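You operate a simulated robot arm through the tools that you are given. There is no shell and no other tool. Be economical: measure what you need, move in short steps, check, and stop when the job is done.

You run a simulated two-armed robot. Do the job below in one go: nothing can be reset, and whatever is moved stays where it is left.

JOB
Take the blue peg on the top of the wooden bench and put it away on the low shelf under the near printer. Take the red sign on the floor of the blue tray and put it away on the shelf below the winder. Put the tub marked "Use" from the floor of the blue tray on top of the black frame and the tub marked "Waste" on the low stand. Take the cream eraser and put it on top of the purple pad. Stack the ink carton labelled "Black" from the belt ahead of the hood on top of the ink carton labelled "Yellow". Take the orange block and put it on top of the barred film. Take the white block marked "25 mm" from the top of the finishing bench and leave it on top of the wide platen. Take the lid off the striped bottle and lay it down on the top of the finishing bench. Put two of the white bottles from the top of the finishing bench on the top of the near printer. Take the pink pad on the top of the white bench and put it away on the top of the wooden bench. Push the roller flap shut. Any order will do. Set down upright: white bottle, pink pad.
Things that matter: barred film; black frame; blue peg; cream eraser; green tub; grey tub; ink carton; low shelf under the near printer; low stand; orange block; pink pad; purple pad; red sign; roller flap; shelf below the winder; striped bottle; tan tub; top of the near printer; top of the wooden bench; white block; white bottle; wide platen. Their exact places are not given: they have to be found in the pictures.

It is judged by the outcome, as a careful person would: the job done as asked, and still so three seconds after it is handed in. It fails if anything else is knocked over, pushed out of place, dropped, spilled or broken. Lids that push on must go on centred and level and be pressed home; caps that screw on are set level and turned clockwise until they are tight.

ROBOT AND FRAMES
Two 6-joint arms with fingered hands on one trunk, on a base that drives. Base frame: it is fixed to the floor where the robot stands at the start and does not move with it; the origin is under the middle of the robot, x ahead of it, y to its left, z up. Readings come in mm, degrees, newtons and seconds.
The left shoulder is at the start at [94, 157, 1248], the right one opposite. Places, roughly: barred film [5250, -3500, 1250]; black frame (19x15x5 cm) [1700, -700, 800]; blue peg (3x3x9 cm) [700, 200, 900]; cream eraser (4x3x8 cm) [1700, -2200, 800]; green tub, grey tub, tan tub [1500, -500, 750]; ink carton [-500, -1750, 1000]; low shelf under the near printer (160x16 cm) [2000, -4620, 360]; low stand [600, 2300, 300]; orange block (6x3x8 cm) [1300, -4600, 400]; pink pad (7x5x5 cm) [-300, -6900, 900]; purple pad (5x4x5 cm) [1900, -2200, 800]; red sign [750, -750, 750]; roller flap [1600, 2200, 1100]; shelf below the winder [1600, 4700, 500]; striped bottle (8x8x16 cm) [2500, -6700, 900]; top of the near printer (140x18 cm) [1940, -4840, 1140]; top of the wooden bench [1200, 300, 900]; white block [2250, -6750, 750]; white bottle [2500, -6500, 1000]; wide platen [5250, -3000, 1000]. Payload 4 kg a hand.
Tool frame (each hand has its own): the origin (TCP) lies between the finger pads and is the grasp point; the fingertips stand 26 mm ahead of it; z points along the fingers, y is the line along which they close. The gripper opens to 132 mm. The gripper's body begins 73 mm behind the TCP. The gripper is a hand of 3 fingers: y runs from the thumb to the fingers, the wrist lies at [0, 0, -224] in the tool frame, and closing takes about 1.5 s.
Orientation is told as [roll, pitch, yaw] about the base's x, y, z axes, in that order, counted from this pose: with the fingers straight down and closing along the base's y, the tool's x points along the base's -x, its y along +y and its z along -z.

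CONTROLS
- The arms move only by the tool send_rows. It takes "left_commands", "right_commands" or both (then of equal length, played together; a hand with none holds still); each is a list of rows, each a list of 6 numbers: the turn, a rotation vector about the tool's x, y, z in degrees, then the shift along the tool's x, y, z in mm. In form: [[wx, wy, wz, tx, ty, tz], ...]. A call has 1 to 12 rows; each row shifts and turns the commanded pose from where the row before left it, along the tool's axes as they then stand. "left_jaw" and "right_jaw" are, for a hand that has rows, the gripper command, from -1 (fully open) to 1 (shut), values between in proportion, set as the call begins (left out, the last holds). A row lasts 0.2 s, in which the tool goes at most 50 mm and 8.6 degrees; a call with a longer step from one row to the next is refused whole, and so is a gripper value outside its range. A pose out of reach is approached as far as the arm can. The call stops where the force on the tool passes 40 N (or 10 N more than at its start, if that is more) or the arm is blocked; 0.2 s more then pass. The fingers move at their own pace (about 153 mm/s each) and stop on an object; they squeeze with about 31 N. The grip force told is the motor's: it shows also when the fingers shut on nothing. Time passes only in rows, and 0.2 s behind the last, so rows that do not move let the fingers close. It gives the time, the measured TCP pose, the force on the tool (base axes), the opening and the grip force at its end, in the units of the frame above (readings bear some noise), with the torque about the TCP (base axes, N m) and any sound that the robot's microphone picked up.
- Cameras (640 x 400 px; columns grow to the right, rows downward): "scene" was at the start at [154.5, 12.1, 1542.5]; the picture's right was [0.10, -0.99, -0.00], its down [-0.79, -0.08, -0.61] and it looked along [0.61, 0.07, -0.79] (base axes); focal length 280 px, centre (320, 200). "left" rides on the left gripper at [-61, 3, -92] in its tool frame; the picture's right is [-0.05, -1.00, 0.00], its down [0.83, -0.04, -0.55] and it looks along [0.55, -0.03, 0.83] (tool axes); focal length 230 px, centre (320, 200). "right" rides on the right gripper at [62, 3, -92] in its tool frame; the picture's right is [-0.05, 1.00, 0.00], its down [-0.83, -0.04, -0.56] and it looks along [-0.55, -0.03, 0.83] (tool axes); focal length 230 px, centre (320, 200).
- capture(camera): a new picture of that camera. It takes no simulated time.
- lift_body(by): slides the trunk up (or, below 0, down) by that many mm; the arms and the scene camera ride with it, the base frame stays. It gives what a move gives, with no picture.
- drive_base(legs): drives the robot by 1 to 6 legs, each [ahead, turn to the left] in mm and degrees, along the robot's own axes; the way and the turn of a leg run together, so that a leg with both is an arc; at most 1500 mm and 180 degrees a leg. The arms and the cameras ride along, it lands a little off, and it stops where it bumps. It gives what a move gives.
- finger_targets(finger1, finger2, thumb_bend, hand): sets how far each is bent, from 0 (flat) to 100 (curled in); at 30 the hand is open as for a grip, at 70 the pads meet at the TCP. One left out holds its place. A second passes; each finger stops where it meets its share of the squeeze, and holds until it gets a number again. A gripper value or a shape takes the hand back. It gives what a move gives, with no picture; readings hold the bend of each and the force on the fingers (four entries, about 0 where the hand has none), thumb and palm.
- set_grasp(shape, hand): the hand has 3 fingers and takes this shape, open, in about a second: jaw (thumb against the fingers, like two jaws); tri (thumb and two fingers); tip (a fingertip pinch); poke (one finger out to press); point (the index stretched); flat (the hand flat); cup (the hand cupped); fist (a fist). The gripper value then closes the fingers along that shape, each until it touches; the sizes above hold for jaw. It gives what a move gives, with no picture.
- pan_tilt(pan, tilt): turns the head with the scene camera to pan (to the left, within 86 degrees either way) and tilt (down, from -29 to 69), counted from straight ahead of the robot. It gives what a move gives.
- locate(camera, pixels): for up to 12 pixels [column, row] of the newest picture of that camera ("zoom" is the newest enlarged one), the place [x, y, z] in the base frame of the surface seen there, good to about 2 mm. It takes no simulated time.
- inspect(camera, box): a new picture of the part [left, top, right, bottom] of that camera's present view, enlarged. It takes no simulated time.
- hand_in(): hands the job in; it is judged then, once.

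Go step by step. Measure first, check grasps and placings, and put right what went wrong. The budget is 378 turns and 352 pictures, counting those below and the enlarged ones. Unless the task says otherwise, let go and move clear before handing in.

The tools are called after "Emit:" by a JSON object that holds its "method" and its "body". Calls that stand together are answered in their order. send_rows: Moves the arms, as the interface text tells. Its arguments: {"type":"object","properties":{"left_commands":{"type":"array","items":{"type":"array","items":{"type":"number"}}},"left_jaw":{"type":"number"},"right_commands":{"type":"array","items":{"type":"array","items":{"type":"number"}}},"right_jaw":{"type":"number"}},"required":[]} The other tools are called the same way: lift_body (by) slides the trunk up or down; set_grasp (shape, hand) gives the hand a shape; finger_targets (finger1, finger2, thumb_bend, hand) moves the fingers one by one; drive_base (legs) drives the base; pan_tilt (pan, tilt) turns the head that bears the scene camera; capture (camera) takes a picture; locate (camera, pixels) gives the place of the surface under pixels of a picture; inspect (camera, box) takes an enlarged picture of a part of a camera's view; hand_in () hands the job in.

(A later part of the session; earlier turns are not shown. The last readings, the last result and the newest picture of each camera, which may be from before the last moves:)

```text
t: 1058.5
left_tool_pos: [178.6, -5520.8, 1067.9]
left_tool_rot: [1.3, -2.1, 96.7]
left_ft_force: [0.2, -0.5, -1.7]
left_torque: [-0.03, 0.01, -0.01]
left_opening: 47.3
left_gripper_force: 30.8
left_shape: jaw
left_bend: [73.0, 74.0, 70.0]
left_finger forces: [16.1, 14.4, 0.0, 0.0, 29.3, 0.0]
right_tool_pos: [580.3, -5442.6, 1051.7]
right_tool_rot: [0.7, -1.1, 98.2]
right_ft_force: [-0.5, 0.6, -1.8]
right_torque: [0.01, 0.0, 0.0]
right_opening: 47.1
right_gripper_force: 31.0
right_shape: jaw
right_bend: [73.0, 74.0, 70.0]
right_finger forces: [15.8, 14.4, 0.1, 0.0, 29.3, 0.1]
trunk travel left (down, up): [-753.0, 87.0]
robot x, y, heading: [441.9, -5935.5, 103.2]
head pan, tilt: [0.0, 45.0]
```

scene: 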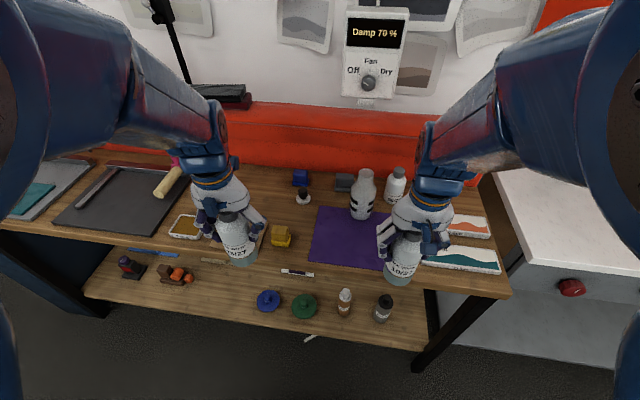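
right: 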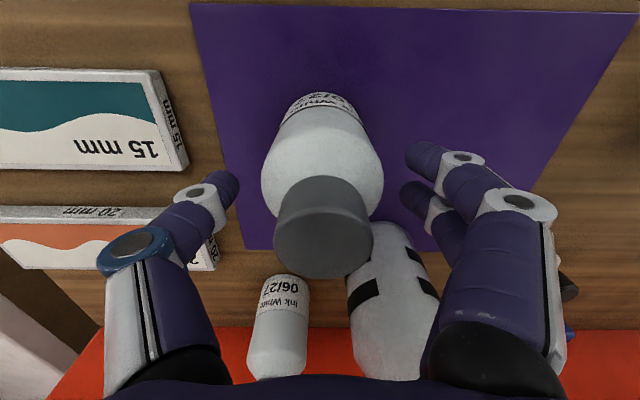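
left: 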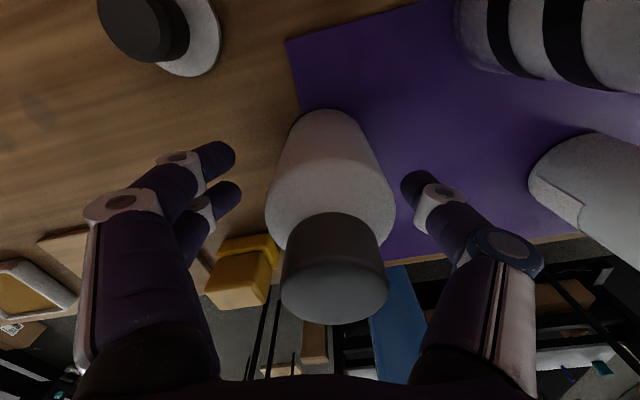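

Emit:
{"method": "drive_base", "body": {"legs": [[0, -17], [450, 0], [450, 0], [450, 0], [450, 0]]}}

Emit:
{"method": "drive_base", "body": {"legs": [[0, -28], [0, -29], [0, -29]]}}

```text
t: 1069.2
left_tool_pos: [423.3, -3681.7, 1079.7]
left_tool_rot: [-0.4, -3.6, 81.0]
left_ft_force: [1.0, 0.1, -2.0]
left_torque: [0.02, 0.01, -0.03]
left_opening: 47.3
left_gripper_force: 31.4
left_shape: jaw
left_bend: [73.0, 74.0, 70.0]
left_finger forces: [16.4, 15.0, 0.1, 0.0, 29.9, 0.1]
right_tool_pos: [830.2, -3725.5, 1059.6]
right_tool_rot: [0.8, -2.2, 81.9]
right_ft_force: [0.7, 0.3, -2.9]
right_torque: [-0.03, -0.01, 0.03]
right_opening: 47.2
right_gripper_force: 31.3
right_shape: jaw
right_bend: [73.0, 74.0, 70.0]
right_finger forces: [15.6, 15.2, 0.1, 0.0, 30.2, 0.0]
trunk travel left (down, up): [-753.0, 87.0]
robot x, y, heading: [556.6, -4139.5, 86.8]
head pan, tilt: [0.0, 45.0]
```

```text
t: 1074.0
left_tool_pos: [916.5, -3954.2, 1049.7]
left_tool_rot: [-9.3, 4.2, 1.2]
left_ft_force: [0.8, -0.7, -1.8]
left_torque: [-0.03, 0.01, 0.01]
left_opening: 47.1
left_gripper_force: 30.8
left_shape: jaw
left_bend: [73.0, 74.0, 70.0]
left_finger forces: [16.3, 15.1, 0.0, 0.0, 29.7, 0.0]
right_tool_pos: [939.6, -4349.3, 1047.8]
right_tool_rot: [0.5, 1.0, 0.4]
right_ft_force: [0.1, -1.0, -2.6]
right_torque: [0.02, 0.01, 0.03]
right_opening: 47.0
right_gripper_force: 31.7
right_shape: jaw
right_bend: [73.0, 74.0, 70.0]
right_finger forces: [15.9, 14.9, 0.1, 0.0, 29.7, 0.0]
trunk travel left (down, up): [-753.0, 87.0]
robot x, y, heading: [560.3, -4129.1, 5.0]
head pan, tilt: [0.0, 45.0]
stopped in leg 3: the robot was blocked; the commanded pose is now the measured one
```

Emit:
{"method": "send_rows", "body": {"left_commands": [[-2.5, -1, 0, -28, 10, 0], [-2.5, -1, 0, -28, 10, 0], [-2, -1, 0, -28, 10, 0]], "right_commands": [[0, 0, 0, -28, 0, 0], [0, 0, 0, -28, 0, 0], [0, 0, 0, -28, 0, 0]]}}

Emit:
{"method": "drive_base", "body": {"legs": [[390, 0], [390, 0], [390, 0], [0, -24], [0, -24], [0, -24]]}}

Emit:
{"method": "drive_base", "body": {"legs": [[0, -23]]}}

Emit:
{"method": "capture", "body": {"camera": "scene"}}

```text
t: 1074.8
left_tool_pos: [1012.6, -3918.8, 1067.1]
left_tool_rot: [0.2, -2.9, 1.1]
left_ft_force: [0.2, 0.3, -2.4]
left_torque: [0.02, 0.01, 0.01]
left_opening: 47.0
left_gripper_force: 31.3
left_shape: jaw
left_bend: [73.0, 74.0, 70.0]
left_finger forces: [16.2, 15.0, 0.0, 0.0, 29.8, 0.0]
right_tool_pos: [1038.1, -4349.3, 1073.1]
right_tool_rot: [0.9, -3.4, 0.4]
right_ft_force: [0.0, 0.6, -2.4]
right_torque: [-0.01, 0.0, -0.02]
right_opening: 47.0
right_gripper_force: 31.2
right_shape: jaw
right_bend: [73.0, 74.0, 70.0]
right_finger forces: [15.7, 14.7, 0.0, 0.0, 29.6, 0.1]
trunk travel left (down, up): [-753.0, 87.0]
robot x, y, heading: [558.0, -4130.4, 5.1]
head pan, tilt: [0.0, 45.0]
```

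```text
t: 1085.3
left_tool_pos: [2072.3, -4403.1, 1066.4]
left_tool_rot: [0.2, -2.9, -71.2]
left_ft_force: [-0.1, 0.6, -1.9]
left_torque: [-0.03, -0.01, -0.01]
left_opening: 47.0
left_gripper_force: 30.9
left_shape: jaw
left_bend: [73.0, 74.0, 70.0]
left_finger forces: [16.2, 14.0, 0.0, 0.0, 28.8, 0.0]
right_tool_pos: [1670.0, -4558.1, 1073.3]
right_tool_rot: [0.9, -3.4, -71.9]
right_ft_force: [-0.1, 0.4, -2.8]
right_torque: [-0.02, 0.02, 0.01]
right_opening: 46.4
right_gripper_force: 30.7
right_shape: jaw
right_bend: [73.0, 74.0, 70.0]
right_finger forces: [15.5, 14.0, 0.0, 0.0, 28.6, 0.0]
trunk travel left (down, up): [-753.0, 87.0]
robot x, y, heading: [1744.1, -4033.3, -67.3]
head pan, tilt: [0.0, 45.0]
```

```text
t: 1087.0
left_tool_pos: [1906.0, -4483.4, 1076.5]
left_tool_rot: [0.3, -4.0, -93.6]
left_ft_force: [1.1, -0.5, -2.6]
left_torque: [-0.01, 0.0, 0.03]
left_opening: 46.6
left_gripper_force: 30.5
left_shape: jaw
left_bend: [73.0, 74.0, 70.0]
left_finger forces: [16.4, 14.9, 0.0, 0.0, 30.0, 0.0]
right_tool_pos: [1474.2, -4471.0, 1082.5]
right_tool_rot: [1.1, -4.6, -94.4]
right_ft_force: [-0.6, -0.2, -2.1]
right_torque: [-0.02, -0.01, 0.01]
right_opening: 46.6
right_gripper_force: 31.0
right_shape: jaw
right_bend: [73.0, 74.0, 70.0]
right_finger forces: [15.7, 15.0, 0.1, 0.1, 29.9, 0.0]
trunk travel left (down, up): [-753.0, 87.0]
robot x, y, heading: [1742.0, -4036.8, -90.0]
head pan, tilt: [0.0, 45.0]
```

```text
63 pictures are left
```

scene: 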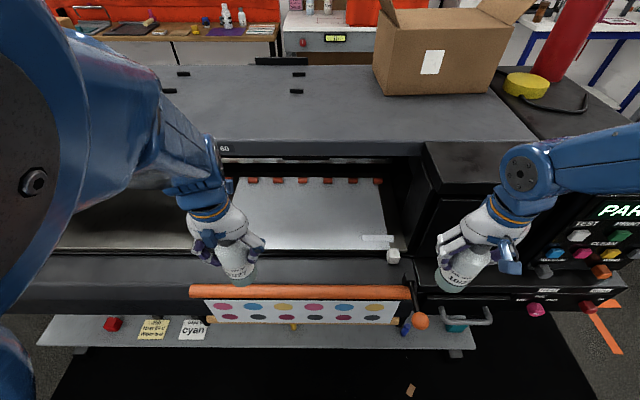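

Emit:
{"method": "locate", "body": {"camera": "scene", "pixels": [[300, 120], [300, 138], [250, 125], [350, 120], [420, 125], [300, 75], [385, 92], [320, 150], [480, 160], [230, 110], [298, 92]]}}

Emit:
{"method": "lift_body", "body": {"by": 85}}

```text
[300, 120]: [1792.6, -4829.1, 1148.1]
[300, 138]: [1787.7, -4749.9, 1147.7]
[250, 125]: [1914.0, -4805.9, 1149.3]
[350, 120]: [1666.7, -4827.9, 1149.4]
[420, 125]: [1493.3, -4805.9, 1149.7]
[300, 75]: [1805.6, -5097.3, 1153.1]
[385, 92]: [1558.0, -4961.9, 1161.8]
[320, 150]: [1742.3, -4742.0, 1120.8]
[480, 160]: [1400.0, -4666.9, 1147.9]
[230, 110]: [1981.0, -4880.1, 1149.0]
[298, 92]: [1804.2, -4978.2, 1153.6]
```

```text
t: 1088.2
left_tool_pos: [1907.1, -4459.3, 1150.6]
left_tool_rot: [-1.4, -1.9, -93.1]
left_ft_force: [0.1, -0.4, -1.7]
left_torque: [0.02, 0.01, -0.01]
left_opening: 46.7
left_gripper_force: 30.7
left_shape: jaw
left_bend: [73.0, 74.0, 70.0]
left_finger forces: [16.2, 15.2, 0.0, 0.0, 30.2, 0.0]
right_tool_pos: [1478.6, -4449.6, 1161.7]
right_tool_rot: [0.9, -3.6, -94.2]
right_ft_force: [0.1, 0.1, -3.1]
right_torque: [0.0, -0.04, -0.01]
right_opening: 46.7
right_gripper_force: 31.4
right_shape: jaw
right_bend: [73.0, 74.0, 70.0]
right_finger forces: [15.8, 14.6, 0.0, 0.0, 29.6, 0.0]
trunk travel left (down, up): [-838.0, 2.0]
robot x, y, heading: [1739.6, -4033.6, -89.7]
head pan, tilt: [0.0, 45.0]
```

The top is flat at z 1149 behind y=-4745. I extend both hands forward while raising, before driving in.

Emit:
{"method": "send_rows", "body": {"left_commands": [[0, 0.5, 0, -28, 0, 0], [0, 0.5, 0, -28, 0, -5], [0, 0.5, 0, -28, 0, -10], [0, 0, 0, -25, 0, -18], [0, 0, 0, -20, 0, -22], [0, 0, 0, -15, 0, -25], [0, 0, 0, -5, 0, -25]], "right_commands": [[0, 1, 0, -28, 0, 0], [0, 1, 0, -28, 0, -5], [0, 1, 0, -28, 0, -10], [0, 0, 0, -25, 0, -18], [0, 0, 0, -20, 0, -20], [0, 0, 0, -15, 0, -20], [0, 0, 0, -5, 0, -20]]}}

Emit:
{"method": "drive_base", "body": {"legs": [[100, 0]]}}

Emit:
{"method": "capture", "body": {"camera": "scene"}}

```text
t: 1089.8
left_tool_pos: [1898.4, -4606.0, 1283.9]
left_tool_rot: [0.4, -3.6, -93.5]
left_ft_force: [0.3, -0.5, -2.2]
left_torque: [0.02, -0.02, 0.0]
left_opening: 46.9
left_gripper_force: 31.1
left_shape: jaw
left_bend: [73.0, 74.0, 70.0]
left_finger forces: [16.4, 14.6, 0.1, 0.1, 29.8, 0.0]
right_tool_pos: [1463.7, -4596.4, 1276.8]
right_tool_rot: [1.2, -2.6, -94.2]
right_ft_force: [0.3, -0.3, -2.4]
right_torque: [0.0, -0.01, 0.01]
right_opening: 46.5
right_gripper_force: 31.2
right_shape: jaw
right_bend: [73.0, 74.0, 70.0]
right_finger forces: [15.5, 14.3, 0.0, 0.1, 29.0, 0.0]
trunk travel left (down, up): [-838.0, 2.0]
robot x, y, heading: [1742.0, -4032.7, -89.8]
head pan, tilt: [0.0, 45.0]
```

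```text
t: 1090.9
left_tool_pos: [1896.7, -4690.1, 1290.7]
left_tool_rot: [0.4, -4.1, -93.6]
left_ft_force: [0.1, -0.1, -1.5]
left_torque: [-0.02, 0.0, 0.01]
left_opening: 46.7
left_gripper_force: 31.2
left_shape: jaw
left_bend: [73.0, 74.0, 70.0]
left_finger forces: [16.3, 14.7, 0.0, 0.1, 29.7, 0.0]
right_tool_pos: [1463.0, -4681.7, 1283.3]
right_tool_rot: [1.2, -3.3, -94.3]
right_ft_force: [-0.5, 0.1, -1.6]
right_torque: [0.04, -0.01, 0.0]
right_opening: 46.4
right_gripper_force: 31.1
right_shape: jaw
right_bend: [73.0, 74.0, 70.0]
right_finger forces: [15.5, 14.4, 0.0, 0.1, 29.0, 0.1]
trunk travel left (down, up): [-838.0, 2.0]
robot x, y, heading: [1740.5, -4132.1, -89.9]
head pan, tilt: [0.0, 45.0]
```

```text
62 pictures are left
```

scene: 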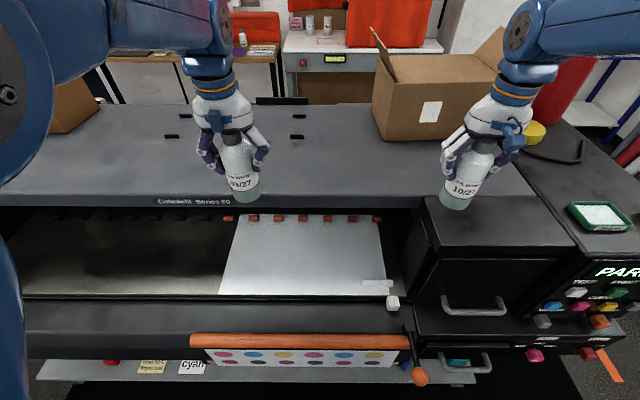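

Emit:
{"method": "drive_base", "body": {"legs": [[90, 0]]}}

Emit:
{"method": "send_rows", "body": {"left_commands": [[0, 1.2, 0, -18, 0, 0], [0, 1.2, 0, -18, 0, 8], [0, 1, 0, -14, 0, 10], [0, 0, 0, 0, 0, 10]], "right_commands": [[-0.6, 1, 0, -18, 15, 0], [-0.6, 1, 0, -18, 15, 8], [0, 1, 0, -14, 15, 10], [0, 0, 0, 0, 10, 10]]}}

Emit:
{"method": "capture", "body": {"camera": "scene"}}

```text
t: 1092.0
left_tool_pos: [1897.9, -4770.8, 1294.4]
left_tool_rot: [0.5, -4.6, -93.4]
left_ft_force: [0.1, 0.5, -2.0]
left_torque: [0.0, 0.04, -0.01]
left_opening: 46.9
left_gripper_force: 31.1
left_shape: jaw
left_bend: [73.0, 74.0, 70.0]
left_finger forces: [16.4, 14.7, 0.0, 0.0, 29.9, 0.0]
right_tool_pos: [1462.6, -4761.8, 1289.1]
right_tool_rot: [1.2, -3.7, -94.1]
right_ft_force: [-0.4, 0.4, -2.0]
right_torque: [-0.02, 0.01, 0.02]
right_opening: 46.4
right_gripper_force: 30.4
right_shape: jaw
right_bend: [73.0, 74.0, 70.0]
right_finger forces: [15.5, 14.2, 0.0, 0.1, 29.1, 0.0]
trunk travel left (down, up): [-838.0, 2.0]
robot x, y, heading: [1743.7, -4215.4, -89.9]
head pan, tilt: [0.0, 45.0]
```

```text
t: 1093.0
left_tool_pos: [1896.7, -4803.7, 1276.6]
left_tool_rot: [0.6, -2.0, -93.3]
left_ft_force: [-1.2, 1.1, -1.5]
left_torque: [-0.02, -0.01, 0.03]
left_opening: 46.5
left_gripper_force: 31.1
left_shape: jaw
left_bend: [73.0, 74.0, 70.0]
left_finger forces: [16.4, 14.6, 0.0, 0.0, 30.0, 0.0]
right_tool_pos: [1518.5, -4799.6, 1272.0]
right_tool_rot: [2.5, -1.5, -94.0]
right_ft_force: [1.2, 0.8, -1.5]
right_torque: [-0.02, 0.01, -0.02]
right_opening: 46.5
right_gripper_force: 30.8
right_shape: jaw
right_bend: [74.0, 74.0, 70.0]
right_finger forces: [15.4, 14.3, 0.0, 0.0, 28.8, 0.1]
trunk travel left (down, up): [-838.0, 2.0]
robot x, y, heading: [1745.4, -4219.6, -89.8]
head pan, tilt: [0.0, 45.0]
```

```text
61 pictures are left
```

scene: 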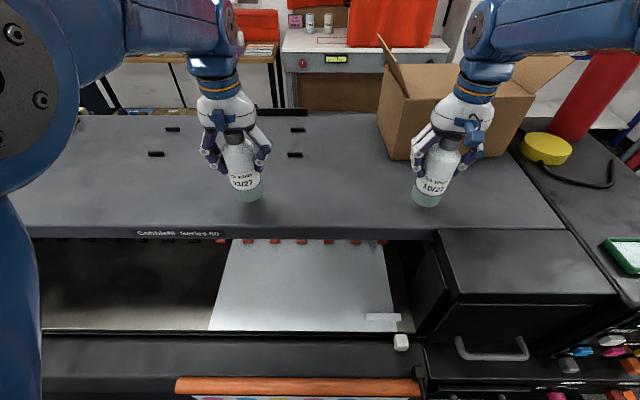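

I level both and lower the bottles.

Emit:
{"method": "send_rows", "body": {"left_commands": [[0.6, 1, 0, 0, 0, 15], [0, 1, 0, 0, 0, 15], [0, 0, 0, 0, 0, 15], [0, 0, 0, 0, 0, 8], [0, 0, 0, 0, 0, 4]], "right_commands": [[1.2, 0.8, 0, 0, 0, 15], [1.2, 0.8, 0, 0, 0, 15], [0, 0, 0, 0, 0, 12], [0, 0, 0, 0, 0, 6], [0, 0, 0, 0, 0, 4]]}}

Emit:
{"method": "inspect", "body": {"camera": "scene", "box": [180, 100, 520, 250]}}

```text
t: 1094.2
left_tool_pos: [1896.2, -4808.0, 1218.2]
left_tool_rot: [0.0, 0.1, -93.3]
left_ft_force: [0.4, -0.3, -1.9]
left_torque: [-0.03, 0.01, 0.03]
left_opening: 46.7
left_gripper_force: 30.9
left_shape: jaw
left_bend: [73.0, 74.0, 70.0]
left_finger forces: [16.5, 14.7, 0.1, 0.0, 29.8, 0.0]
right_tool_pos: [1517.1, -4802.4, 1219.0]
right_tool_rot: [0.1, 0.2, -94.0]
right_ft_force: [-0.2, -0.7, -1.6]
right_torque: [-0.01, 0.03, 0.01]
right_opening: 46.5
right_gripper_force: 30.6
right_shape: jaw
right_bend: [74.0, 74.0, 70.0]
right_finger forces: [15.4, 14.2, 0.0, 0.0, 29.0, 0.0]
trunk travel left (down, up): [-838.0, 2.0]
robot x, y, heading: [1742.2, -4222.7, -89.9]
head pan, tilt: [0.0, 45.0]
```

```text
1.88 times, centred on (350, 175) of scene
```

zoom: 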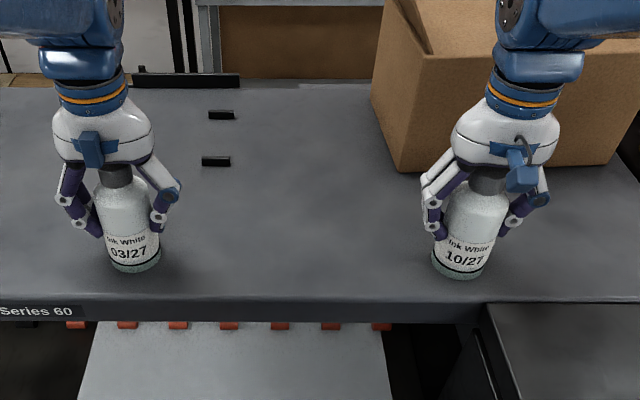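

Emit:
{"method": "send_rows", "body": {"left_commands": [[0, 0, 0, 0, 0, 3], [0, 0, 0, 0, 0, 2.5], [0, 0, 0, 0, 0, 1.5], [0, 0, 0, 0, 0, 0]], "right_commands": [[0, 0, 0, 0, 0, 3], [0, 0, 0, 0, 0, 2.5], [0, 0, 0, 0, 0, 1.5], [0, 0, 0, 0, 0, 0]]}}

```text
t: 1095.2
left_tool_pos: [1896.3, -4806.2, 1213.6]
left_tool_rot: [0.0, 0.1, -93.4]
left_ft_force: [0.1, -0.3, -2.5]
left_torque: [0.01, -0.03, -0.02]
left_opening: 46.6
left_gripper_force: 31.2
left_shape: jaw
left_bend: [73.0, 74.0, 70.0]
left_finger forces: [16.6, 14.7, 0.0, 0.1, 29.7, 0.1]
right_tool_pos: [1516.6, -4800.8, 1211.3]
right_tool_rot: [0.2, 0.2, -94.0]
right_ft_force: [-0.8, 0.3, -2.9]
right_torque: [0.01, -0.01, 0.04]
right_opening: 46.5
right_gripper_force: 30.4
right_shape: jaw
right_bend: [74.0, 74.0, 70.0]
right_finger forces: [15.3, 14.3, 0.0, 0.1, 29.0, 0.0]
trunk travel left (down, up): [-838.0, 2.0]
robot x, y, heading: [1744.5, -4219.1, -89.8]
head pan, tilt: [0.0, 45.0]
```

Emit:
{"method": "send_rows", "body": {"left_commands": [[0, 0, 0, 0, 0, 2], [0, 0, 0, 0, 0, 1.5], [0, 0, 0, 0, 0, 0]], "right_commands": [[0, 0, 0, 0, 0, 2], [0, 0, 0, 0, 0, 1], [0, 0, 0, 0, 0, 0]]}}

Emit:
{"method": "send_rows", "body": {"left_commands": [[0, 0, 0, 0, 0, 1], [0, 0, 0, 0, 0, 1], [0, 0, 0, 0, 0, 0]], "right_commands": [[0, 0, 0, 0, 0, 1], [0, 0, 0, 0, 0, 1], [0, 0, 0, 0, 0, 0]]}}

```text
t: 1096.0
left_tool_pos: [1896.4, -4805.8, 1209.7]
left_tool_rot: [0.0, 0.1, -93.3]
left_ft_force: [1.2, -0.6, -0.4]
left_torque: [-0.02, -0.03, 0.01]
left_opening: 46.7
left_gripper_force: 30.8
left_shape: jaw
left_bend: [73.0, 74.0, 70.0]
left_finger forces: [16.7, 14.7, 0.1, 0.0, 29.8, 0.0]
right_tool_pos: [1517.0, -4802.0, 1209.4]
right_tool_rot: [0.2, 0.2, -94.0]
right_ft_force: [0.8, -0.7, -1.6]
right_torque: [0.01, 0.03, 0.0]
right_opening: 46.3
right_gripper_force: 31.1
right_shape: jaw
right_bend: [74.0, 74.0, 70.0]
right_finger forces: [15.5, 14.3, 0.0, 0.0, 28.9, 0.0]
trunk travel left (down, up): [-838.0, 2.0]
robot x, y, heading: [1744.9, -4223.5, -89.8]
head pan, tilt: [0.0, 45.0]
```

```text
t: 1096.8
left_tool_pos: [1895.9, -4805.9, 1208.3]
left_tool_rot: [0.0, -0.2, -93.2]
left_ft_force: [-0.8, -0.5, 9.4]
left_torque: [-0.07, -0.17, -0.01]
left_opening: 46.9
left_gripper_force: 31.3
left_shape: jaw
left_bend: [73.0, 74.0, 70.0]
left_finger forces: [17.5, 14.5, 0.1, 0.1, 31.5, 0.0]
right_tool_pos: [1516.1, -4799.2, 1208.0]
right_tool_rot: [0.2, 0.2, -94.0]
right_ft_force: [0.4, 0.5, -0.6]
right_torque: [0.03, -0.02, 0.03]
right_opening: 46.3
right_gripper_force: 30.9
right_shape: jaw
right_bend: [74.0, 74.0, 70.0]
right_finger forces: [15.3, 14.2, 0.0, 0.0, 29.1, 0.0]
trunk travel left (down, up): [-838.0, 2.0]
robot x, y, heading: [1743.4, -4216.8, -89.8]
head pan, tilt: [0.0, 45.0]
```

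Left touches (9 N); right nearly. I lower the right 1.5 mm more, then release both and rise.

Emit:
{"method": "send_rows", "body": {"right_commands": [[0, 0, 0, 0, 0, 1], [0, 0, 0, 0, 0, 0.8], [0, 0, 0, 0, 0, 0]]}}

Emit:
{"method": "send_rows", "body": {"left_commands": [[0, 0, 0, 0, 0, 0], [0, 0, 0, 0, 0, 0], [0, 0, 0, 0, 0, 0], [0, 0, 0, 0, 0, 0]], "right_commands": [[0, 0, 0, 0, 0, 0], [0, 0, 0, 0, 0, 0], [0, 0, 0, 0, 0, 0], [0, 0, 0, 0, 0, 0]], "left_jaw": -0.35, "right_jaw": -0.35}}

Emit:
{"method": "send_rows", "body": {"left_commands": [[0, 0, 0, 0, 0, -15], [0, 0, 0, 0, 0, -25], [0, 0, 0, 0, 0, -25], [0, 0, 0, 0, 0, -20]], "right_commands": [[0, 0, 0, 0, 0, -15], [0, 0, 0, 0, 0, -25], [0, 0, 0, 0, 0, -25], [0, 0, 0, 0, 0, -20]]}}

Emit:
{"method": "capture", "body": {"camera": "scene"}}

```text
t: 1097.6
left_tool_pos: [1896.2, -4806.6, 1209.2]
left_tool_rot: [-0.1, -0.2, -93.2]
left_ft_force: [-1.3, -3.3, 10.3]
left_torque: [-0.16, -0.13, -0.04]
left_opening: 47.0
left_gripper_force: 31.0
left_shape: jaw
left_bend: [73.0, 74.0, 70.0]
left_finger forces: [17.8, 14.1, 0.1, 0.1, 31.6, 0.1]
right_tool_pos: [1515.5, -4801.5, 1207.4]
right_tool_rot: [0.2, 0.1, -94.0]
right_ft_force: [-0.7, 0.4, 6.7]
right_torque: [0.0, -0.05, 0.0]
right_opening: 46.6
right_gripper_force: 30.8
right_shape: jaw
right_bend: [74.0, 74.0, 70.0]
right_finger forces: [15.3, 14.9, 0.0, 0.0, 30.0, 0.0]
trunk travel left (down, up): [-838.0, 2.0]
robot x, y, heading: [1740.2, -4220.4, -89.8]
head pan, tilt: [0.0, 45.0]
```

```text
t: 1098.6
left_tool_pos: [1897.2, -4806.7, 1206.5]
left_tool_rot: [0.0, 0.1, -93.3]
left_ft_force: [0.6, -0.5, -0.1]
left_torque: [0.02, 0.01, 0.0]
left_opening: 88.8
left_gripper_force: 0.0
left_shape: jaw
left_bend: [69.0, 69.0, 66.0]
left_finger forces: [0.0, 0.1, 0.0, 0.1, 0.1, 0.0]
right_tool_pos: [1516.9, -4800.7, 1205.3]
right_tool_rot: [0.1, 0.3, -94.0]
right_ft_force: [1.1, 0.1, 0.8]
right_torque: [-0.04, 0.02, -0.01]
right_opening: 88.7
right_gripper_force: 0.0
right_shape: jaw
right_bend: [69.0, 69.0, 66.0]
right_finger forces: [0.1, 0.0, 0.1, 0.0, 0.0, 0.0]
trunk travel left (down, up): [-838.0, 2.0]
robot x, y, heading: [1744.2, -4222.9, -90.0]
head pan, tilt: [0.0, 45.0]
```

```text
t: 1099.6
left_tool_pos: [1897.1, -4804.7, 1292.8]
left_tool_rot: [0.0, 0.1, -93.3]
left_ft_force: [0.5, -0.3, 1.0]
left_torque: [-0.01, 0.01, 0.0]
left_opening: 88.4
left_gripper_force: 0.1
left_shape: jaw
left_bend: [69.0, 69.0, 66.0]
left_finger forces: [0.0, 0.0, 0.0, 0.0, 0.0, 0.1]
right_tool_pos: [1517.7, -4801.2, 1288.8]
right_tool_rot: [0.1, 0.2, -93.9]
right_ft_force: [-0.1, 0.1, 0.3]
right_torque: [0.04, 0.03, 0.0]
right_opening: 88.6
right_gripper_force: 0.1
right_shape: jaw
right_bend: [69.0, 69.0, 66.0]
right_finger forces: [0.0, 0.1, 0.0, 0.0, 0.1, 0.0]
trunk travel left (down, up): [-838.0, 2.0]
robot x, y, heading: [1742.2, -4220.8, -89.8]
head pan, tilt: [0.0, 45.0]
```

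```text
59 pictures are left
```

scene: 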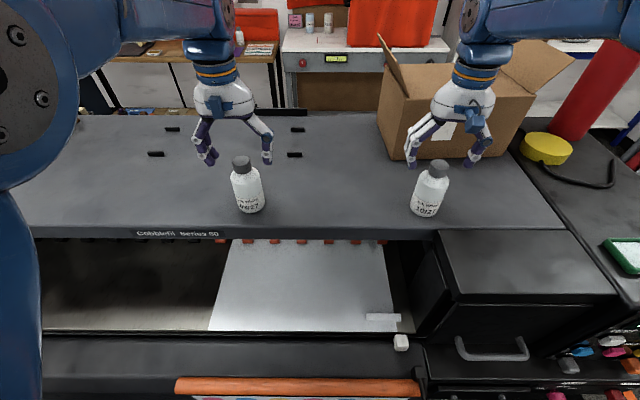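

Both bottles stand upright. I rise and back out, then head for the pink pad.

Emit:
{"method": "send_rows", "body": {"left_commands": [[0, 0, 0, 0, 0, -15], [0, 0, 0, 0, 0, -15]], "right_commands": [[0, 0, 0, 0, 0, -15], [0, 0, 0, 0, 0, -15]]}}

Emit:
{"method": "drive_base", "body": {"legs": [[-120, 0], [-100, 0]]}}

Emit:
{"method": "lift_body", "body": {"by": -85}}

Emit:
{"method": "send_rows", "body": {"left_commands": [[0, 0, 0, 20, 10, 35], [0, 0, 0, 20, 10, 35], [0, 0, 0, 20, 10, 35], [0, 0, 0, 15, 10, 35], [0, 0, 0, 0, 0, 30]], "right_commands": [[0, 0, 0, 20, -10, 35], [0, 0, 0, 20, -10, 35], [0, 0, 0, 20, -10, 35], [0, 0, 0, 15, -10, 35], [0, 0, 0, 0, 0, 30]]}}

Emit:
{"method": "capture", "body": {"camera": "scene"}}

```text
t: 1100.2
left_tool_pos: [1898.4, -4805.2, 1322.7]
left_tool_rot: [-0.2, 0.0, -93.3]
left_ft_force: [0.5, -0.9, 0.9]
left_torque: [0.01, -0.02, -0.02]
left_opening: 89.0
left_gripper_force: 0.1
left_shape: jaw
left_bend: [69.0, 69.0, 66.0]
left_finger forces: [0.1, 0.0, 0.1, 0.0, 0.1, 0.0]
right_tool_pos: [1518.4, -4800.7, 1321.0]
right_tool_rot: [0.2, 0.0, -94.0]
right_ft_force: [0.1, -0.9, -0.1]
right_torque: [-0.01, -0.02, 0.0]
right_opening: 88.8
right_gripper_force: 0.0
right_shape: jaw
right_bend: [69.0, 69.0, 66.0]
right_finger forces: [0.0, 0.0, 0.0, 0.1, 0.0, 0.0]
trunk travel left (down, up): [-838.0, 2.0]
robot x, y, heading: [1740.7, -4217.8, -89.8]
head pan, tilt: [0.0, 45.0]
```

```text
t: 1102.2
left_tool_pos: [1898.8, -4611.3, 1307.7]
left_tool_rot: [-0.2, 1.4, -93.2]
left_ft_force: [0.1, 0.8, -1.6]
left_torque: [-0.16, 0.01, -0.04]
left_opening: 89.0
left_gripper_force: 0.0
left_shape: jaw
left_bend: [69.0, 69.0, 66.0]
left_finger forces: [0.0, 0.0, 0.1, 0.1, 0.1, 0.1]
right_tool_pos: [1519.0, -4606.9, 1304.2]
right_tool_rot: [0.0, 1.5, -93.8]
right_ft_force: [0.1, 1.0, -2.3]
right_torque: [-0.19, 0.03, -0.02]
right_opening: 88.8
right_gripper_force: 0.0
right_shape: jaw
right_bend: [69.0, 69.0, 66.0]
right_finger forces: [0.0, 0.0, 0.0, 0.0, 0.0, 0.1]
trunk travel left (down, up): [-838.0, 2.0]
robot x, y, heading: [1742.2, -3998.7, -89.8]
head pan, tilt: [0.0, 45.0]
```

```text
t: 1103.4
left_tool_pos: [1899.6, -4628.9, 1211.5]
left_tool_rot: [-0.2, 2.5, -93.3]
left_ft_force: [-1.1, -0.7, -1.3]
left_torque: [0.13, 0.04, 0.01]
left_opening: 88.6
left_gripper_force: 0.1
left_shape: jaw
left_bend: [69.0, 69.0, 66.0]
left_finger forces: [0.0, 0.1, 0.0, 0.1, 0.0, 0.1]
right_tool_pos: [1519.8, -4625.8, 1209.0]
right_tool_rot: [-0.1, 2.7, -93.7]
right_ft_force: [0.2, -1.2, -0.8]
right_torque: [0.09, 0.02, -0.01]
right_opening: 88.6
right_gripper_force: 0.1
right_shape: jaw
right_bend: [69.0, 69.0, 66.0]
right_finger forces: [0.0, 0.0, 0.0, 0.1, 0.0, 0.1]
trunk travel left (down, up): [-753.0, 87.0]
robot x, y, heading: [1742.7, -3995.9, -89.9]
head pan, tilt: [0.0, 45.0]
```

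```text
t: 1104.6
left_tool_pos: [1944.1, -4519.1, 1062.2]
left_tool_rot: [-0.1, 0.6, -93.2]
left_ft_force: [0.6, 0.1, 0.4]
left_torque: [-0.05, 0.0, -0.01]
left_opening: 88.7
left_gripper_force: 0.0
left_shape: jaw
left_bend: [69.0, 69.0, 66.0]
left_finger forces: [0.0, 0.0, 0.0, 0.0, 0.1, 0.0]
right_tool_pos: [1485.4, -4509.2, 1059.8]
right_tool_rot: [0.1, 0.8, -93.8]
right_ft_force: [-1.0, 0.5, 0.6]
right_torque: [-0.01, 0.03, -0.03]
right_opening: 88.7
right_gripper_force: 0.1
right_shape: jaw
right_bend: [69.0, 69.0, 66.0]
right_finger forces: [0.0, 0.1, 0.0, 0.0, 0.1, 0.0]
trunk travel left (down, up): [-753.0, 87.0]
robot x, y, heading: [1741.8, -3996.3, -89.5]
head pan, tilt: [0.0, 45.0]
```

```text
58 pictures are left
```

scene: 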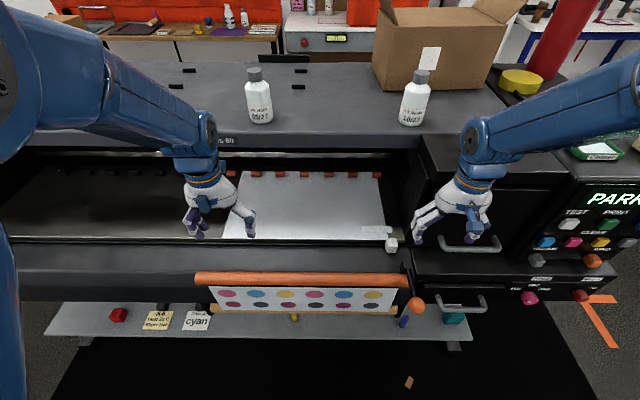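

Emit:
{"method": "drive_base", "body": {"legs": [[0, -28], [0, -28], [0, -27]]}}

Emit:
{"method": "drive_base", "body": {"legs": [[0, 0.5]]}}

```text
t: 1109.5
left_tool_pos: [1243.4, -4259.8, 1060.9]
left_tool_rot: [-0.1, 0.8, -176.7]
left_ft_force: [-0.8, -0.1, -0.6]
left_torque: [0.03, -0.01, 0.02]
left_opening: 88.9
left_gripper_force: 0.1
left_shape: jaw
left_bend: [69.0, 69.0, 66.0]
left_finger forces: [0.0, 0.0, 0.0, 0.0, 0.0, 0.0]
right_tool_pos: [1199.7, -3803.9, 1058.6]
right_tool_rot: [0.1, 1.0, -177.2]
right_ft_force: [-0.8, -0.8, -0.6]
right_torque: [0.03, 0.02, -0.01]
right_opening: 89.2
right_gripper_force: 0.1
right_shape: jaw
right_bend: [69.0, 69.0, 66.0]
right_finger forces: [0.1, 0.0, 0.0, 0.0, 0.0, 0.1]
trunk travel left (down, up): [-753.0, 87.0]
robot x, y, heading: [1742.8, -4009.4, -172.9]
head pan, tilt: [0.0, 45.0]
```

```text
t: 1110.2
left_tool_pos: [1264.2, -4260.4, 1071.5]
left_tool_rot: [0.1, -0.2, -176.2]
left_ft_force: [-0.6, 0.5, 0.2]
left_torque: [-0.01, 0.01, 0.03]
left_opening: 88.8
left_gripper_force: 0.0
left_shape: jaw
left_bend: [69.0, 69.0, 66.0]
left_finger forces: [0.0, 0.0, 0.0, 0.0, 0.0, 0.0]
right_tool_pos: [1216.0, -3804.8, 1065.6]
right_tool_rot: [0.4, -0.3, -176.7]
right_ft_force: [-0.5, -0.3, -0.2]
right_torque: [-0.03, 0.02, -0.02]
right_opening: 88.8
right_gripper_force: 0.1
right_shape: jaw
right_bend: [69.0, 69.0, 66.0]
right_finger forces: [0.0, 0.0, 0.0, 0.1, 0.0, 0.1]
trunk travel left (down, up): [-753.0, 87.0]
robot x, y, heading: [1739.7, -4012.6, -172.9]
head pan, tilt: [0.0, 45.0]
```

Emit:
{"method": "drive_base", "body": {"legs": [[390, 0], [390, 0], [370, 0], [0, 24], [0, 24], [0, 24]]}}

Emit:
{"method": "send_rows", "body": {"left_commands": [[0, 0, 0, -15, 0, 10], [0, 0, 0, -15, 0, 10]], "right_commands": [[0, 0, 0, -15, 0, 10], [0, 0, 0, -15, 0, 10]]}}

```text
t: 1120.7
left_tool_pos: [712.7, -4672.4, 1079.8]
left_tool_rot: [0.2, -1.3, -102.5]
left_ft_force: [0.5, 0.3, 0.1]
left_torque: [0.02, 0.01, 0.03]
left_opening: 89.0
left_gripper_force: 0.0
left_shape: jaw
left_bend: [69.0, 69.0, 66.0]
left_finger forces: [0.0, 0.0, 0.0, 0.0, 0.0, 0.1]
right_tool_pos: [264.5, -4589.4, 1075.2]
right_tool_rot: [0.3, -1.3, -102.9]
right_ft_force: [-0.3, -1.4, -0.1]
right_torque: [0.03, 0.01, 0.0]
right_opening: 89.0
right_gripper_force: 0.1
right_shape: jaw
right_bend: [69.0, 69.0, 66.0]
right_finger forces: [0.1, 0.0, 0.0, 0.0, 0.1, 0.1]
trunk travel left (down, up): [-753.0, 87.0]
robot x, y, heading: [593.3, -4161.8, -98.9]
head pan, tilt: [0.0, 45.0]
```

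```text
t: 1121.2
left_tool_pos: [708.1, -4688.6, 1065.6]
left_tool_rot: [0.4, -2.0, -102.3]
left_ft_force: [0.2, -0.6, 0.3]
left_torque: [0.06, 0.0, -0.02]
left_opening: 89.0
left_gripper_force: 0.0
left_shape: jaw
left_bend: [69.0, 69.0, 66.0]
left_finger forces: [0.1, 0.0, 0.1, 0.1, 0.0, 0.0]
right_tool_pos: [257.2, -4604.9, 1060.0]
right_tool_rot: [0.5, -2.0, -102.9]
right_ft_force: [-0.5, -1.2, 0.4]
right_torque: [0.04, 0.02, -0.01]
right_opening: 89.1
right_gripper_force: 0.0
right_shape: jaw
right_bend: [69.0, 69.0, 66.0]
right_finger forces: [0.1, 0.0, 0.1, 0.0, 0.0, 0.1]
trunk travel left (down, up): [-753.0, 87.0]
robot x, y, heading: [592.2, -4160.3, -98.9]
head pan, tilt: [0.0, 45.0]
```

Emit:
{"method": "drive_base", "body": {"legs": [[390, 0], [390, 0], [390, 0], [390, 0], [0, -32], [300, 0]]}}

Emit:
{"method": "drive_base", "body": {"legs": [[0, 20], [0, 21]]}}

Emit:
{"method": "pan_tilt", "body": {"pan": 0, "tilt": 40}}

Emit:
{"method": "capture", "body": {"camera": "scene"}}

```text
t: 1133.2
left_tool_pos: [-24.4, -6429.5, 1068.6]
left_tool_rot: [0.1, -2.4, -134.6]
left_ft_force: [-0.5, 1.1, 0.8]
left_torque: [0.0, -0.01, -0.02]
left_opening: 88.9
left_gripper_force: 0.1
left_shape: jaw
left_bend: [69.0, 69.0, 66.0]
left_finger forces: [0.0, 0.1, 0.0, 0.0, 0.0, 0.1]
right_tool_pos: [-361.6, -6119.1, 1064.1]
right_tool_rot: [0.4, -2.3, -134.9]
right_ft_force: [-0.1, 1.0, -0.3]
right_torque: [0.0, 0.02, 0.02]
right_opening: 89.1
right_gripper_force: 0.0
right_shape: jaw
right_bend: [69.0, 69.0, 66.0]
right_finger forces: [0.0, 0.0, 0.0, 0.1, 0.0, 0.0]
trunk travel left (down, up): [-753.0, 87.0]
robot x, y, heading: [154.3, -5922.5, -131.0]
head pan, tilt: [0.0, 45.0]
```

```text
t: 1135.9
left_tool_pos: [346.8, -6406.6, 1075.5]
left_tool_rot: [0.3, -3.2, -94.1]
left_ft_force: [0.2, -0.9, 0.5]
left_torque: [-0.02, 0.0, -0.04]
left_opening: 88.9
left_gripper_force: 0.0
left_shape: jaw
left_bend: [69.0, 69.0, 66.0]
left_finger forces: [0.0, 0.0, 0.1, 0.0, 0.0, 0.0]
right_tool_pos: [-109.4, -6390.6, 1072.1]
right_tool_rot: [0.6, -3.2, -94.4]
right_ft_force: [0.9, 0.0, 0.8]
right_torque: [-0.02, -0.03, 0.03]
right_opening: 89.1
right_gripper_force: 0.0
right_shape: jaw
right_bend: [69.0, 69.0, 66.0]
right_finger forces: [0.0, 0.0, 0.0, 0.1, 0.0, 0.0]
trunk travel left (down, up): [-753.0, 87.0]
robot x, y, heading: [148.6, -5923.3, -90.7]
head pan, tilt: [0.0, 45.0]
```

```text
t: 1136.5
left_tool_pos: [348.8, -6389.6, 1082.7]
left_tool_rot: [0.3, -4.2, -94.1]
left_ft_force: [-0.7, -1.2, -0.6]
left_torque: [-0.02, 0.02, 0.0]
left_opening: 89.3
left_gripper_force: 0.1
left_shape: jaw
left_bend: [69.0, 69.0, 66.0]
left_finger forces: [0.1, 0.0, 0.1, 0.1, 0.0, 0.0]
right_tool_pos: [-108.3, -6374.1, 1079.3]
right_tool_rot: [0.5, -4.2, -94.4]
right_ft_force: [0.1, 0.3, 0.1]
right_torque: [0.0, 0.0, -0.03]
right_opening: 89.0
right_gripper_force: 0.0
right_shape: jaw
right_bend: [69.0, 69.0, 66.0]
right_finger forces: [0.0, 0.0, 0.0, 0.0, 0.1, 0.1]
trunk travel left (down, up): [-753.0, 87.0]
robot x, y, heading: [148.9, -5922.4, -90.7]
head pan, tilt: [0.0, 40.0]
```

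```text
57 pictures are left
```

scene: 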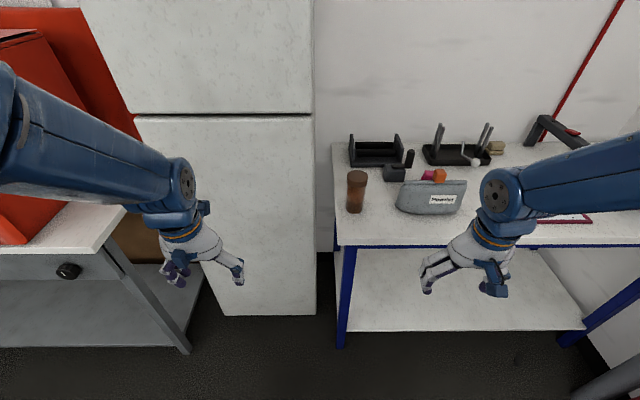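

Emit:
{"method": "inspect", "body": {"camera": "scene", "box": [330, 110, 510, 250]}}

Emit:
{"method": "locate", "body": {"camera": "zoom", "pixels": [[345, 230], [342, 240], [395, 240], [390, 225], [330, 245], [360, 232], [340, 320], [90, 260], [500, 160], [240, 450]]}}

```text
2.86 times, centred on (420, 180) of scene
```

zoom: 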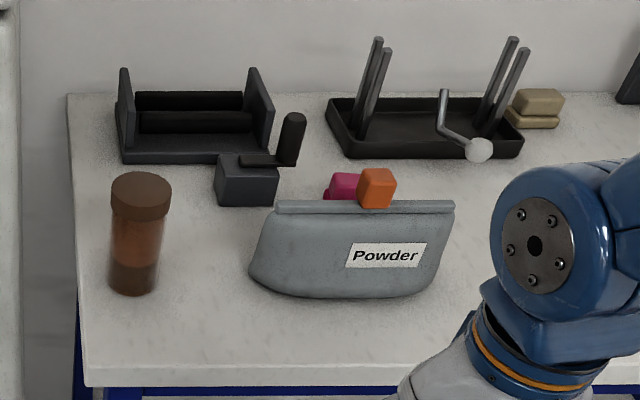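

```text
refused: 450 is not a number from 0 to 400
```

Emit:
{"method": "locate", "body": {"camera": "zoom", "pixels": [[340, 180], [350, 188], [330, 195], [378, 175], [380, 200], [260, 270], [430, 270], [360, 205], [140, 180], [240, 190], [300, 350], [440, 210]]}}

Emit:
{"method": "capture", "body": {"camera": "right"}}

```text
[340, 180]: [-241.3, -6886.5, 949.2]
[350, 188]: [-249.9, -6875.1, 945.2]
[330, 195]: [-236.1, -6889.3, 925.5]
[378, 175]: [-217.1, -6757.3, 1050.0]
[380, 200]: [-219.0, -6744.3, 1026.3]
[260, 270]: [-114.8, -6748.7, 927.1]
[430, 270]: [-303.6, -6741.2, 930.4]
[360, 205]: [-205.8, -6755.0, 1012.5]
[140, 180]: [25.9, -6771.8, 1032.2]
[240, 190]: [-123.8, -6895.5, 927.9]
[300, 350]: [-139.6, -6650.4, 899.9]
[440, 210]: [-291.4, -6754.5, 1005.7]
```

```text
55 pictures are left
```

right: 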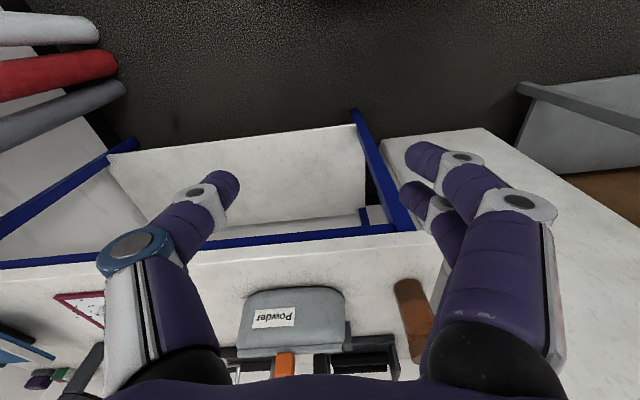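

The pink pad is behind the Powder pouch, ≈(-245,-6885), top 949. I approach to (-50,-6150), then forward.

Emit:
{"method": "send_rows", "body": {"left_commands": [[0, 2, 0, -10, 0, 12], [0, 2, 0, -10, 0, 12]], "right_commands": [[0, 2, 0, -10, 0, 12], [0, 2, 0, -10, 0, 12]]}}

Emit:
{"method": "drive_base", "body": {"legs": [[0, -40], [300, 0], [0, 20], [0, 20]]}}

Emit:
{"method": "lift_body", "body": {"by": 80}}

Emit:
{"method": "capture", "body": {"camera": "scene"}}

```text
t: 1137.1
left_tool_pos: [347.5, -6412.3, 1059.8]
left_tool_rot: [0.4, -0.1, -94.0]
left_ft_force: [0.4, -0.5, 0.4]
left_torque: [0.02, 0.02, 0.0]
left_opening: 89.0
left_gripper_force: 0.0
left_shape: jaw
left_bend: [69.0, 69.0, 66.0]
left_finger forces: [0.0, 0.0, 0.0, 0.0, 0.0, 0.1]
right_tool_pos: [-109.8, -6396.4, 1055.6]
right_tool_rot: [0.6, -0.1, -94.4]
right_ft_force: [-0.5, 0.0, -0.4]
right_torque: [0.06, 0.0, -0.03]
right_opening: 88.9
right_gripper_force: 0.0
right_shape: jaw
right_bend: [69.0, 69.0, 66.0]
right_finger forces: [0.0, 0.0, 0.0, 0.0, 0.0, 0.0]
trunk travel left (down, up): [-753.0, 87.0]
robot x, y, heading: [153.9, -5921.9, -90.4]
head pan, tilt: [0.0, 40.0]
```

```text
t: 1143.4
left_tool_pos: [156.6, -6635.5, 1061.1]
left_tool_rot: [0.3, -0.5, -93.8]
left_ft_force: [-0.1, 0.0, 0.0]
left_torque: [0.0, 0.0, 0.0]
left_opening: 89.2
left_gripper_force: 0.0
left_shape: jaw
left_bend: [69.0, 69.0, 66.0]
left_finger forces: [0.0, 0.0, 0.0, 0.1, 0.1, 0.1]
right_tool_pos: [-300.0, -6622.3, 1058.0]
right_tool_rot: [0.6, -0.3, -94.2]
right_ft_force: [-0.6, 0.0, -1.0]
right_torque: [-0.01, -0.05, -0.02]
right_opening: 89.4
right_gripper_force: 0.1
right_shape: jaw
right_bend: [69.0, 69.0, 66.0]
right_finger forces: [0.1, 0.1, 0.0, 0.1, 0.0, 0.0]
trunk travel left (down, up): [-753.0, 87.0]
robot x, y, heading: [-49.9, -6154.8, -90.3]
head pan, tilt: [0.0, 40.0]
```

```text
t: 1144.6
left_tool_pos: [156.8, -6619.4, 1148.7]
left_tool_rot: [0.5, -1.3, -93.8]
left_ft_force: [0.2, -0.9, -0.8]
left_torque: [-0.01, 0.03, -0.02]
left_opening: 89.3
left_gripper_force: 0.0
left_shape: jaw
left_bend: [69.0, 69.0, 66.0]
left_finger forces: [0.0, 0.0, 0.0, 0.1, 0.1, 0.0]
right_tool_pos: [-300.1, -6604.9, 1143.9]
right_tool_rot: [0.7, -1.1, -94.2]
right_ft_force: [0.4, 0.3, 0.0]
right_torque: [0.03, 0.03, 0.01]
right_opening: 89.4
right_gripper_force: 0.1
right_shape: jaw
right_bend: [69.0, 69.0, 66.0]
right_finger forces: [0.1, 0.0, 0.0, 0.0, 0.0, 0.0]
trunk travel left (down, up): [-833.0, 7.0]
robot x, y, heading: [-54.4, -6154.3, -90.6]
head pan, tilt: [0.0, 40.0]
```

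```text
54 pictures are left
```

scene: 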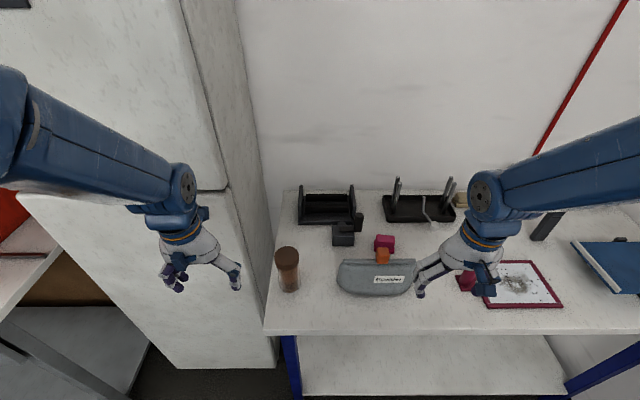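

Emit:
{"method": "inspect", "body": {"camera": "scene", "box": [320, 190, 480, 310]}}

Emit:
{"method": "locate", "body": {"camera": "zoom", "pixels": [[230, 185], [300, 185], [230, 205], [300, 205], [265, 195], [265, 212], [258, 232], [170, 125], [95, 180], [250, 290], [110, 150], [380, 300]]}}

```text
3.33 times, centred on (400, 250) of scene
```

zoom: 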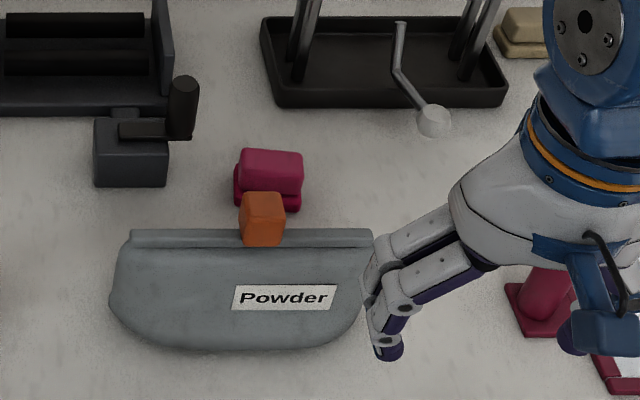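

```text
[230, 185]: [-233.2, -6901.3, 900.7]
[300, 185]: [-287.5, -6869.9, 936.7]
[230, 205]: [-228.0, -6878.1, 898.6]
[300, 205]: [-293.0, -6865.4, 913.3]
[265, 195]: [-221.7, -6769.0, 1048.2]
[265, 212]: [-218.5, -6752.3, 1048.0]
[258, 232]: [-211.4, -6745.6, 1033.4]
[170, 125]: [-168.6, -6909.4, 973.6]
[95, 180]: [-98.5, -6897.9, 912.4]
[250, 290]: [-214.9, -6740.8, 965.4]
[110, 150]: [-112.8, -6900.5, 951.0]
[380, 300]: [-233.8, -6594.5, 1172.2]
```

Pink pad centre ≈(-263,-6890), top 948. I drive 145 ahead and bring the right hand above it.

Emit:
{"method": "send_rows", "body": {"left_commands": [[0, 0, 0, 20, 0, 15], [0, 0, 0, 20, 0, 15]]}}

Emit:
{"method": "drive_base", "body": {"legs": [[70, 0], [75, 0]]}}

Emit:
{"method": "send_rows", "body": {"right_commands": [[0, 1, 0, -25, 8, 0], [0, 1, 0, -30, 8, 0], [0, 0, 0, -30, 8, 0], [0, 0, 0, -30, 8, 0], [0, 0, 0, -20, 5, 0]]}}

Emit:
{"method": "capture", "body": {"camera": "right"}}

```text
t: 1145.2
left_tool_pos: [161.7, -6577.0, 1119.1]
left_tool_rot: [0.4, -1.4, -93.8]
left_ft_force: [0.3, -0.5, 0.2]
left_torque: [0.0, -0.03, -0.01]
left_opening: 89.0
left_gripper_force: 0.0
left_shape: jaw
left_bend: [69.0, 69.0, 66.0]
left_finger forces: [0.0, 0.1, 0.0, 0.0, 0.0, 0.0]
right_tool_pos: [-300.2, -6603.8, 1145.6]
right_tool_rot: [0.6, -1.2, -94.1]
right_ft_force: [-0.4, 0.1, 0.3]
right_torque: [0.0, 0.03, 0.0]
right_opening: 88.7
right_gripper_force: 0.0
right_shape: jaw
right_bend: [69.0, 69.0, 66.0]
right_finger forces: [0.1, 0.1, 0.0, 0.1, 0.1, 0.0]
trunk travel left (down, up): [-833.0, 7.0]
robot x, y, heading: [-51.2, -6152.7, -90.6]
head pan, tilt: [0.0, 40.0]
```

```text
t: 1146.9
left_tool_pos: [159.3, -6741.1, 1111.0]
left_tool_rot: [0.3, -0.6, -93.8]
left_ft_force: [0.6, -0.3, 0.0]
left_torque: [0.0, -0.01, 0.02]
left_opening: 89.0
left_gripper_force: 0.0
left_shape: jaw
left_bend: [69.0, 69.0, 66.0]
left_finger forces: [0.1, 0.1, 0.1, 0.0, 0.0, 0.0]
right_tool_pos: [-301.7, -6767.5, 1139.3]
right_tool_rot: [0.7, -0.4, -94.0]
right_ft_force: [0.7, -0.4, 0.4]
right_torque: [0.01, -0.01, -0.01]
right_opening: 89.3
right_gripper_force: 0.1
right_shape: jaw
right_bend: [69.0, 69.0, 66.0]
right_finger forces: [0.1, 0.0, 0.0, 0.0, 0.1, 0.0]
trunk travel left (down, up): [-833.0, 7.0]
robot x, y, heading: [-54.7, -6300.3, -90.6]
head pan, tilt: [0.0, 40.0]
```

```text
t: 1148.1
left_tool_pos: [160.5, -6711.9, 1122.9]
left_tool_rot: [0.6, -2.2, -93.8]
left_ft_force: [0.7, 0.9, -1.0]
left_torque: [-0.06, 0.0, -0.01]
left_opening: 89.2
left_gripper_force: 0.1
left_shape: jaw
left_bend: [69.0, 69.0, 66.0]
left_finger forces: [0.1, 0.0, 0.0, 0.0, 0.1, 0.1]
right_tool_pos: [-274.0, -6872.0, 1156.0]
right_tool_rot: [0.6, -0.2, -94.0]
right_ft_force: [-0.3, 0.7, 0.6]
right_torque: [-0.07, -0.03, 0.01]
right_opening: 89.0
right_gripper_force: 0.1
right_shape: jaw
right_bend: [69.0, 69.0, 66.0]
right_finger forces: [0.1, 0.1, 0.0, 0.1, 0.0, 0.0]
trunk travel left (down, up): [-833.0, 7.0]
robot x, y, heading: [-50.8, -6303.3, -90.5]
head pan, tilt: [0.0, 40.0]
```

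```text
52 pictures are left
```

right: 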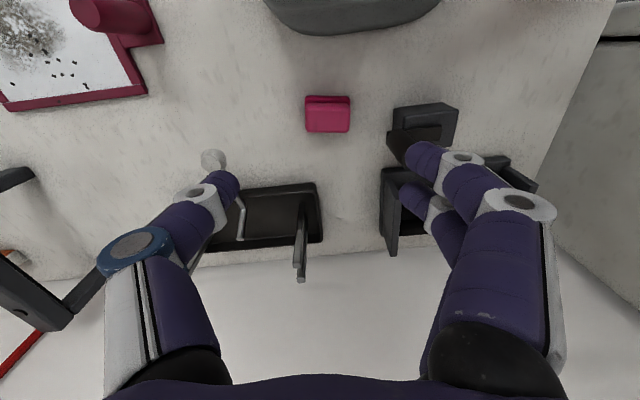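

Emit:
{"method": "locate", "body": {"camera": "right", "pixels": [[327, 118], [307, 118], [349, 118], [327, 106], [327, 131], [327, 98], [390, 120], [405, 150]]}}

```text
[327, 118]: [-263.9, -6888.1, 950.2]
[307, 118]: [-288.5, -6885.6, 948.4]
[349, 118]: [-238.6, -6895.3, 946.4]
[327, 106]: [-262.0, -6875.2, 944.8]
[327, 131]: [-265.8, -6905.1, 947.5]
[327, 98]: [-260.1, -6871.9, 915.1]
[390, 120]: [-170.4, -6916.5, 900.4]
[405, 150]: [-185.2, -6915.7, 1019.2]
```

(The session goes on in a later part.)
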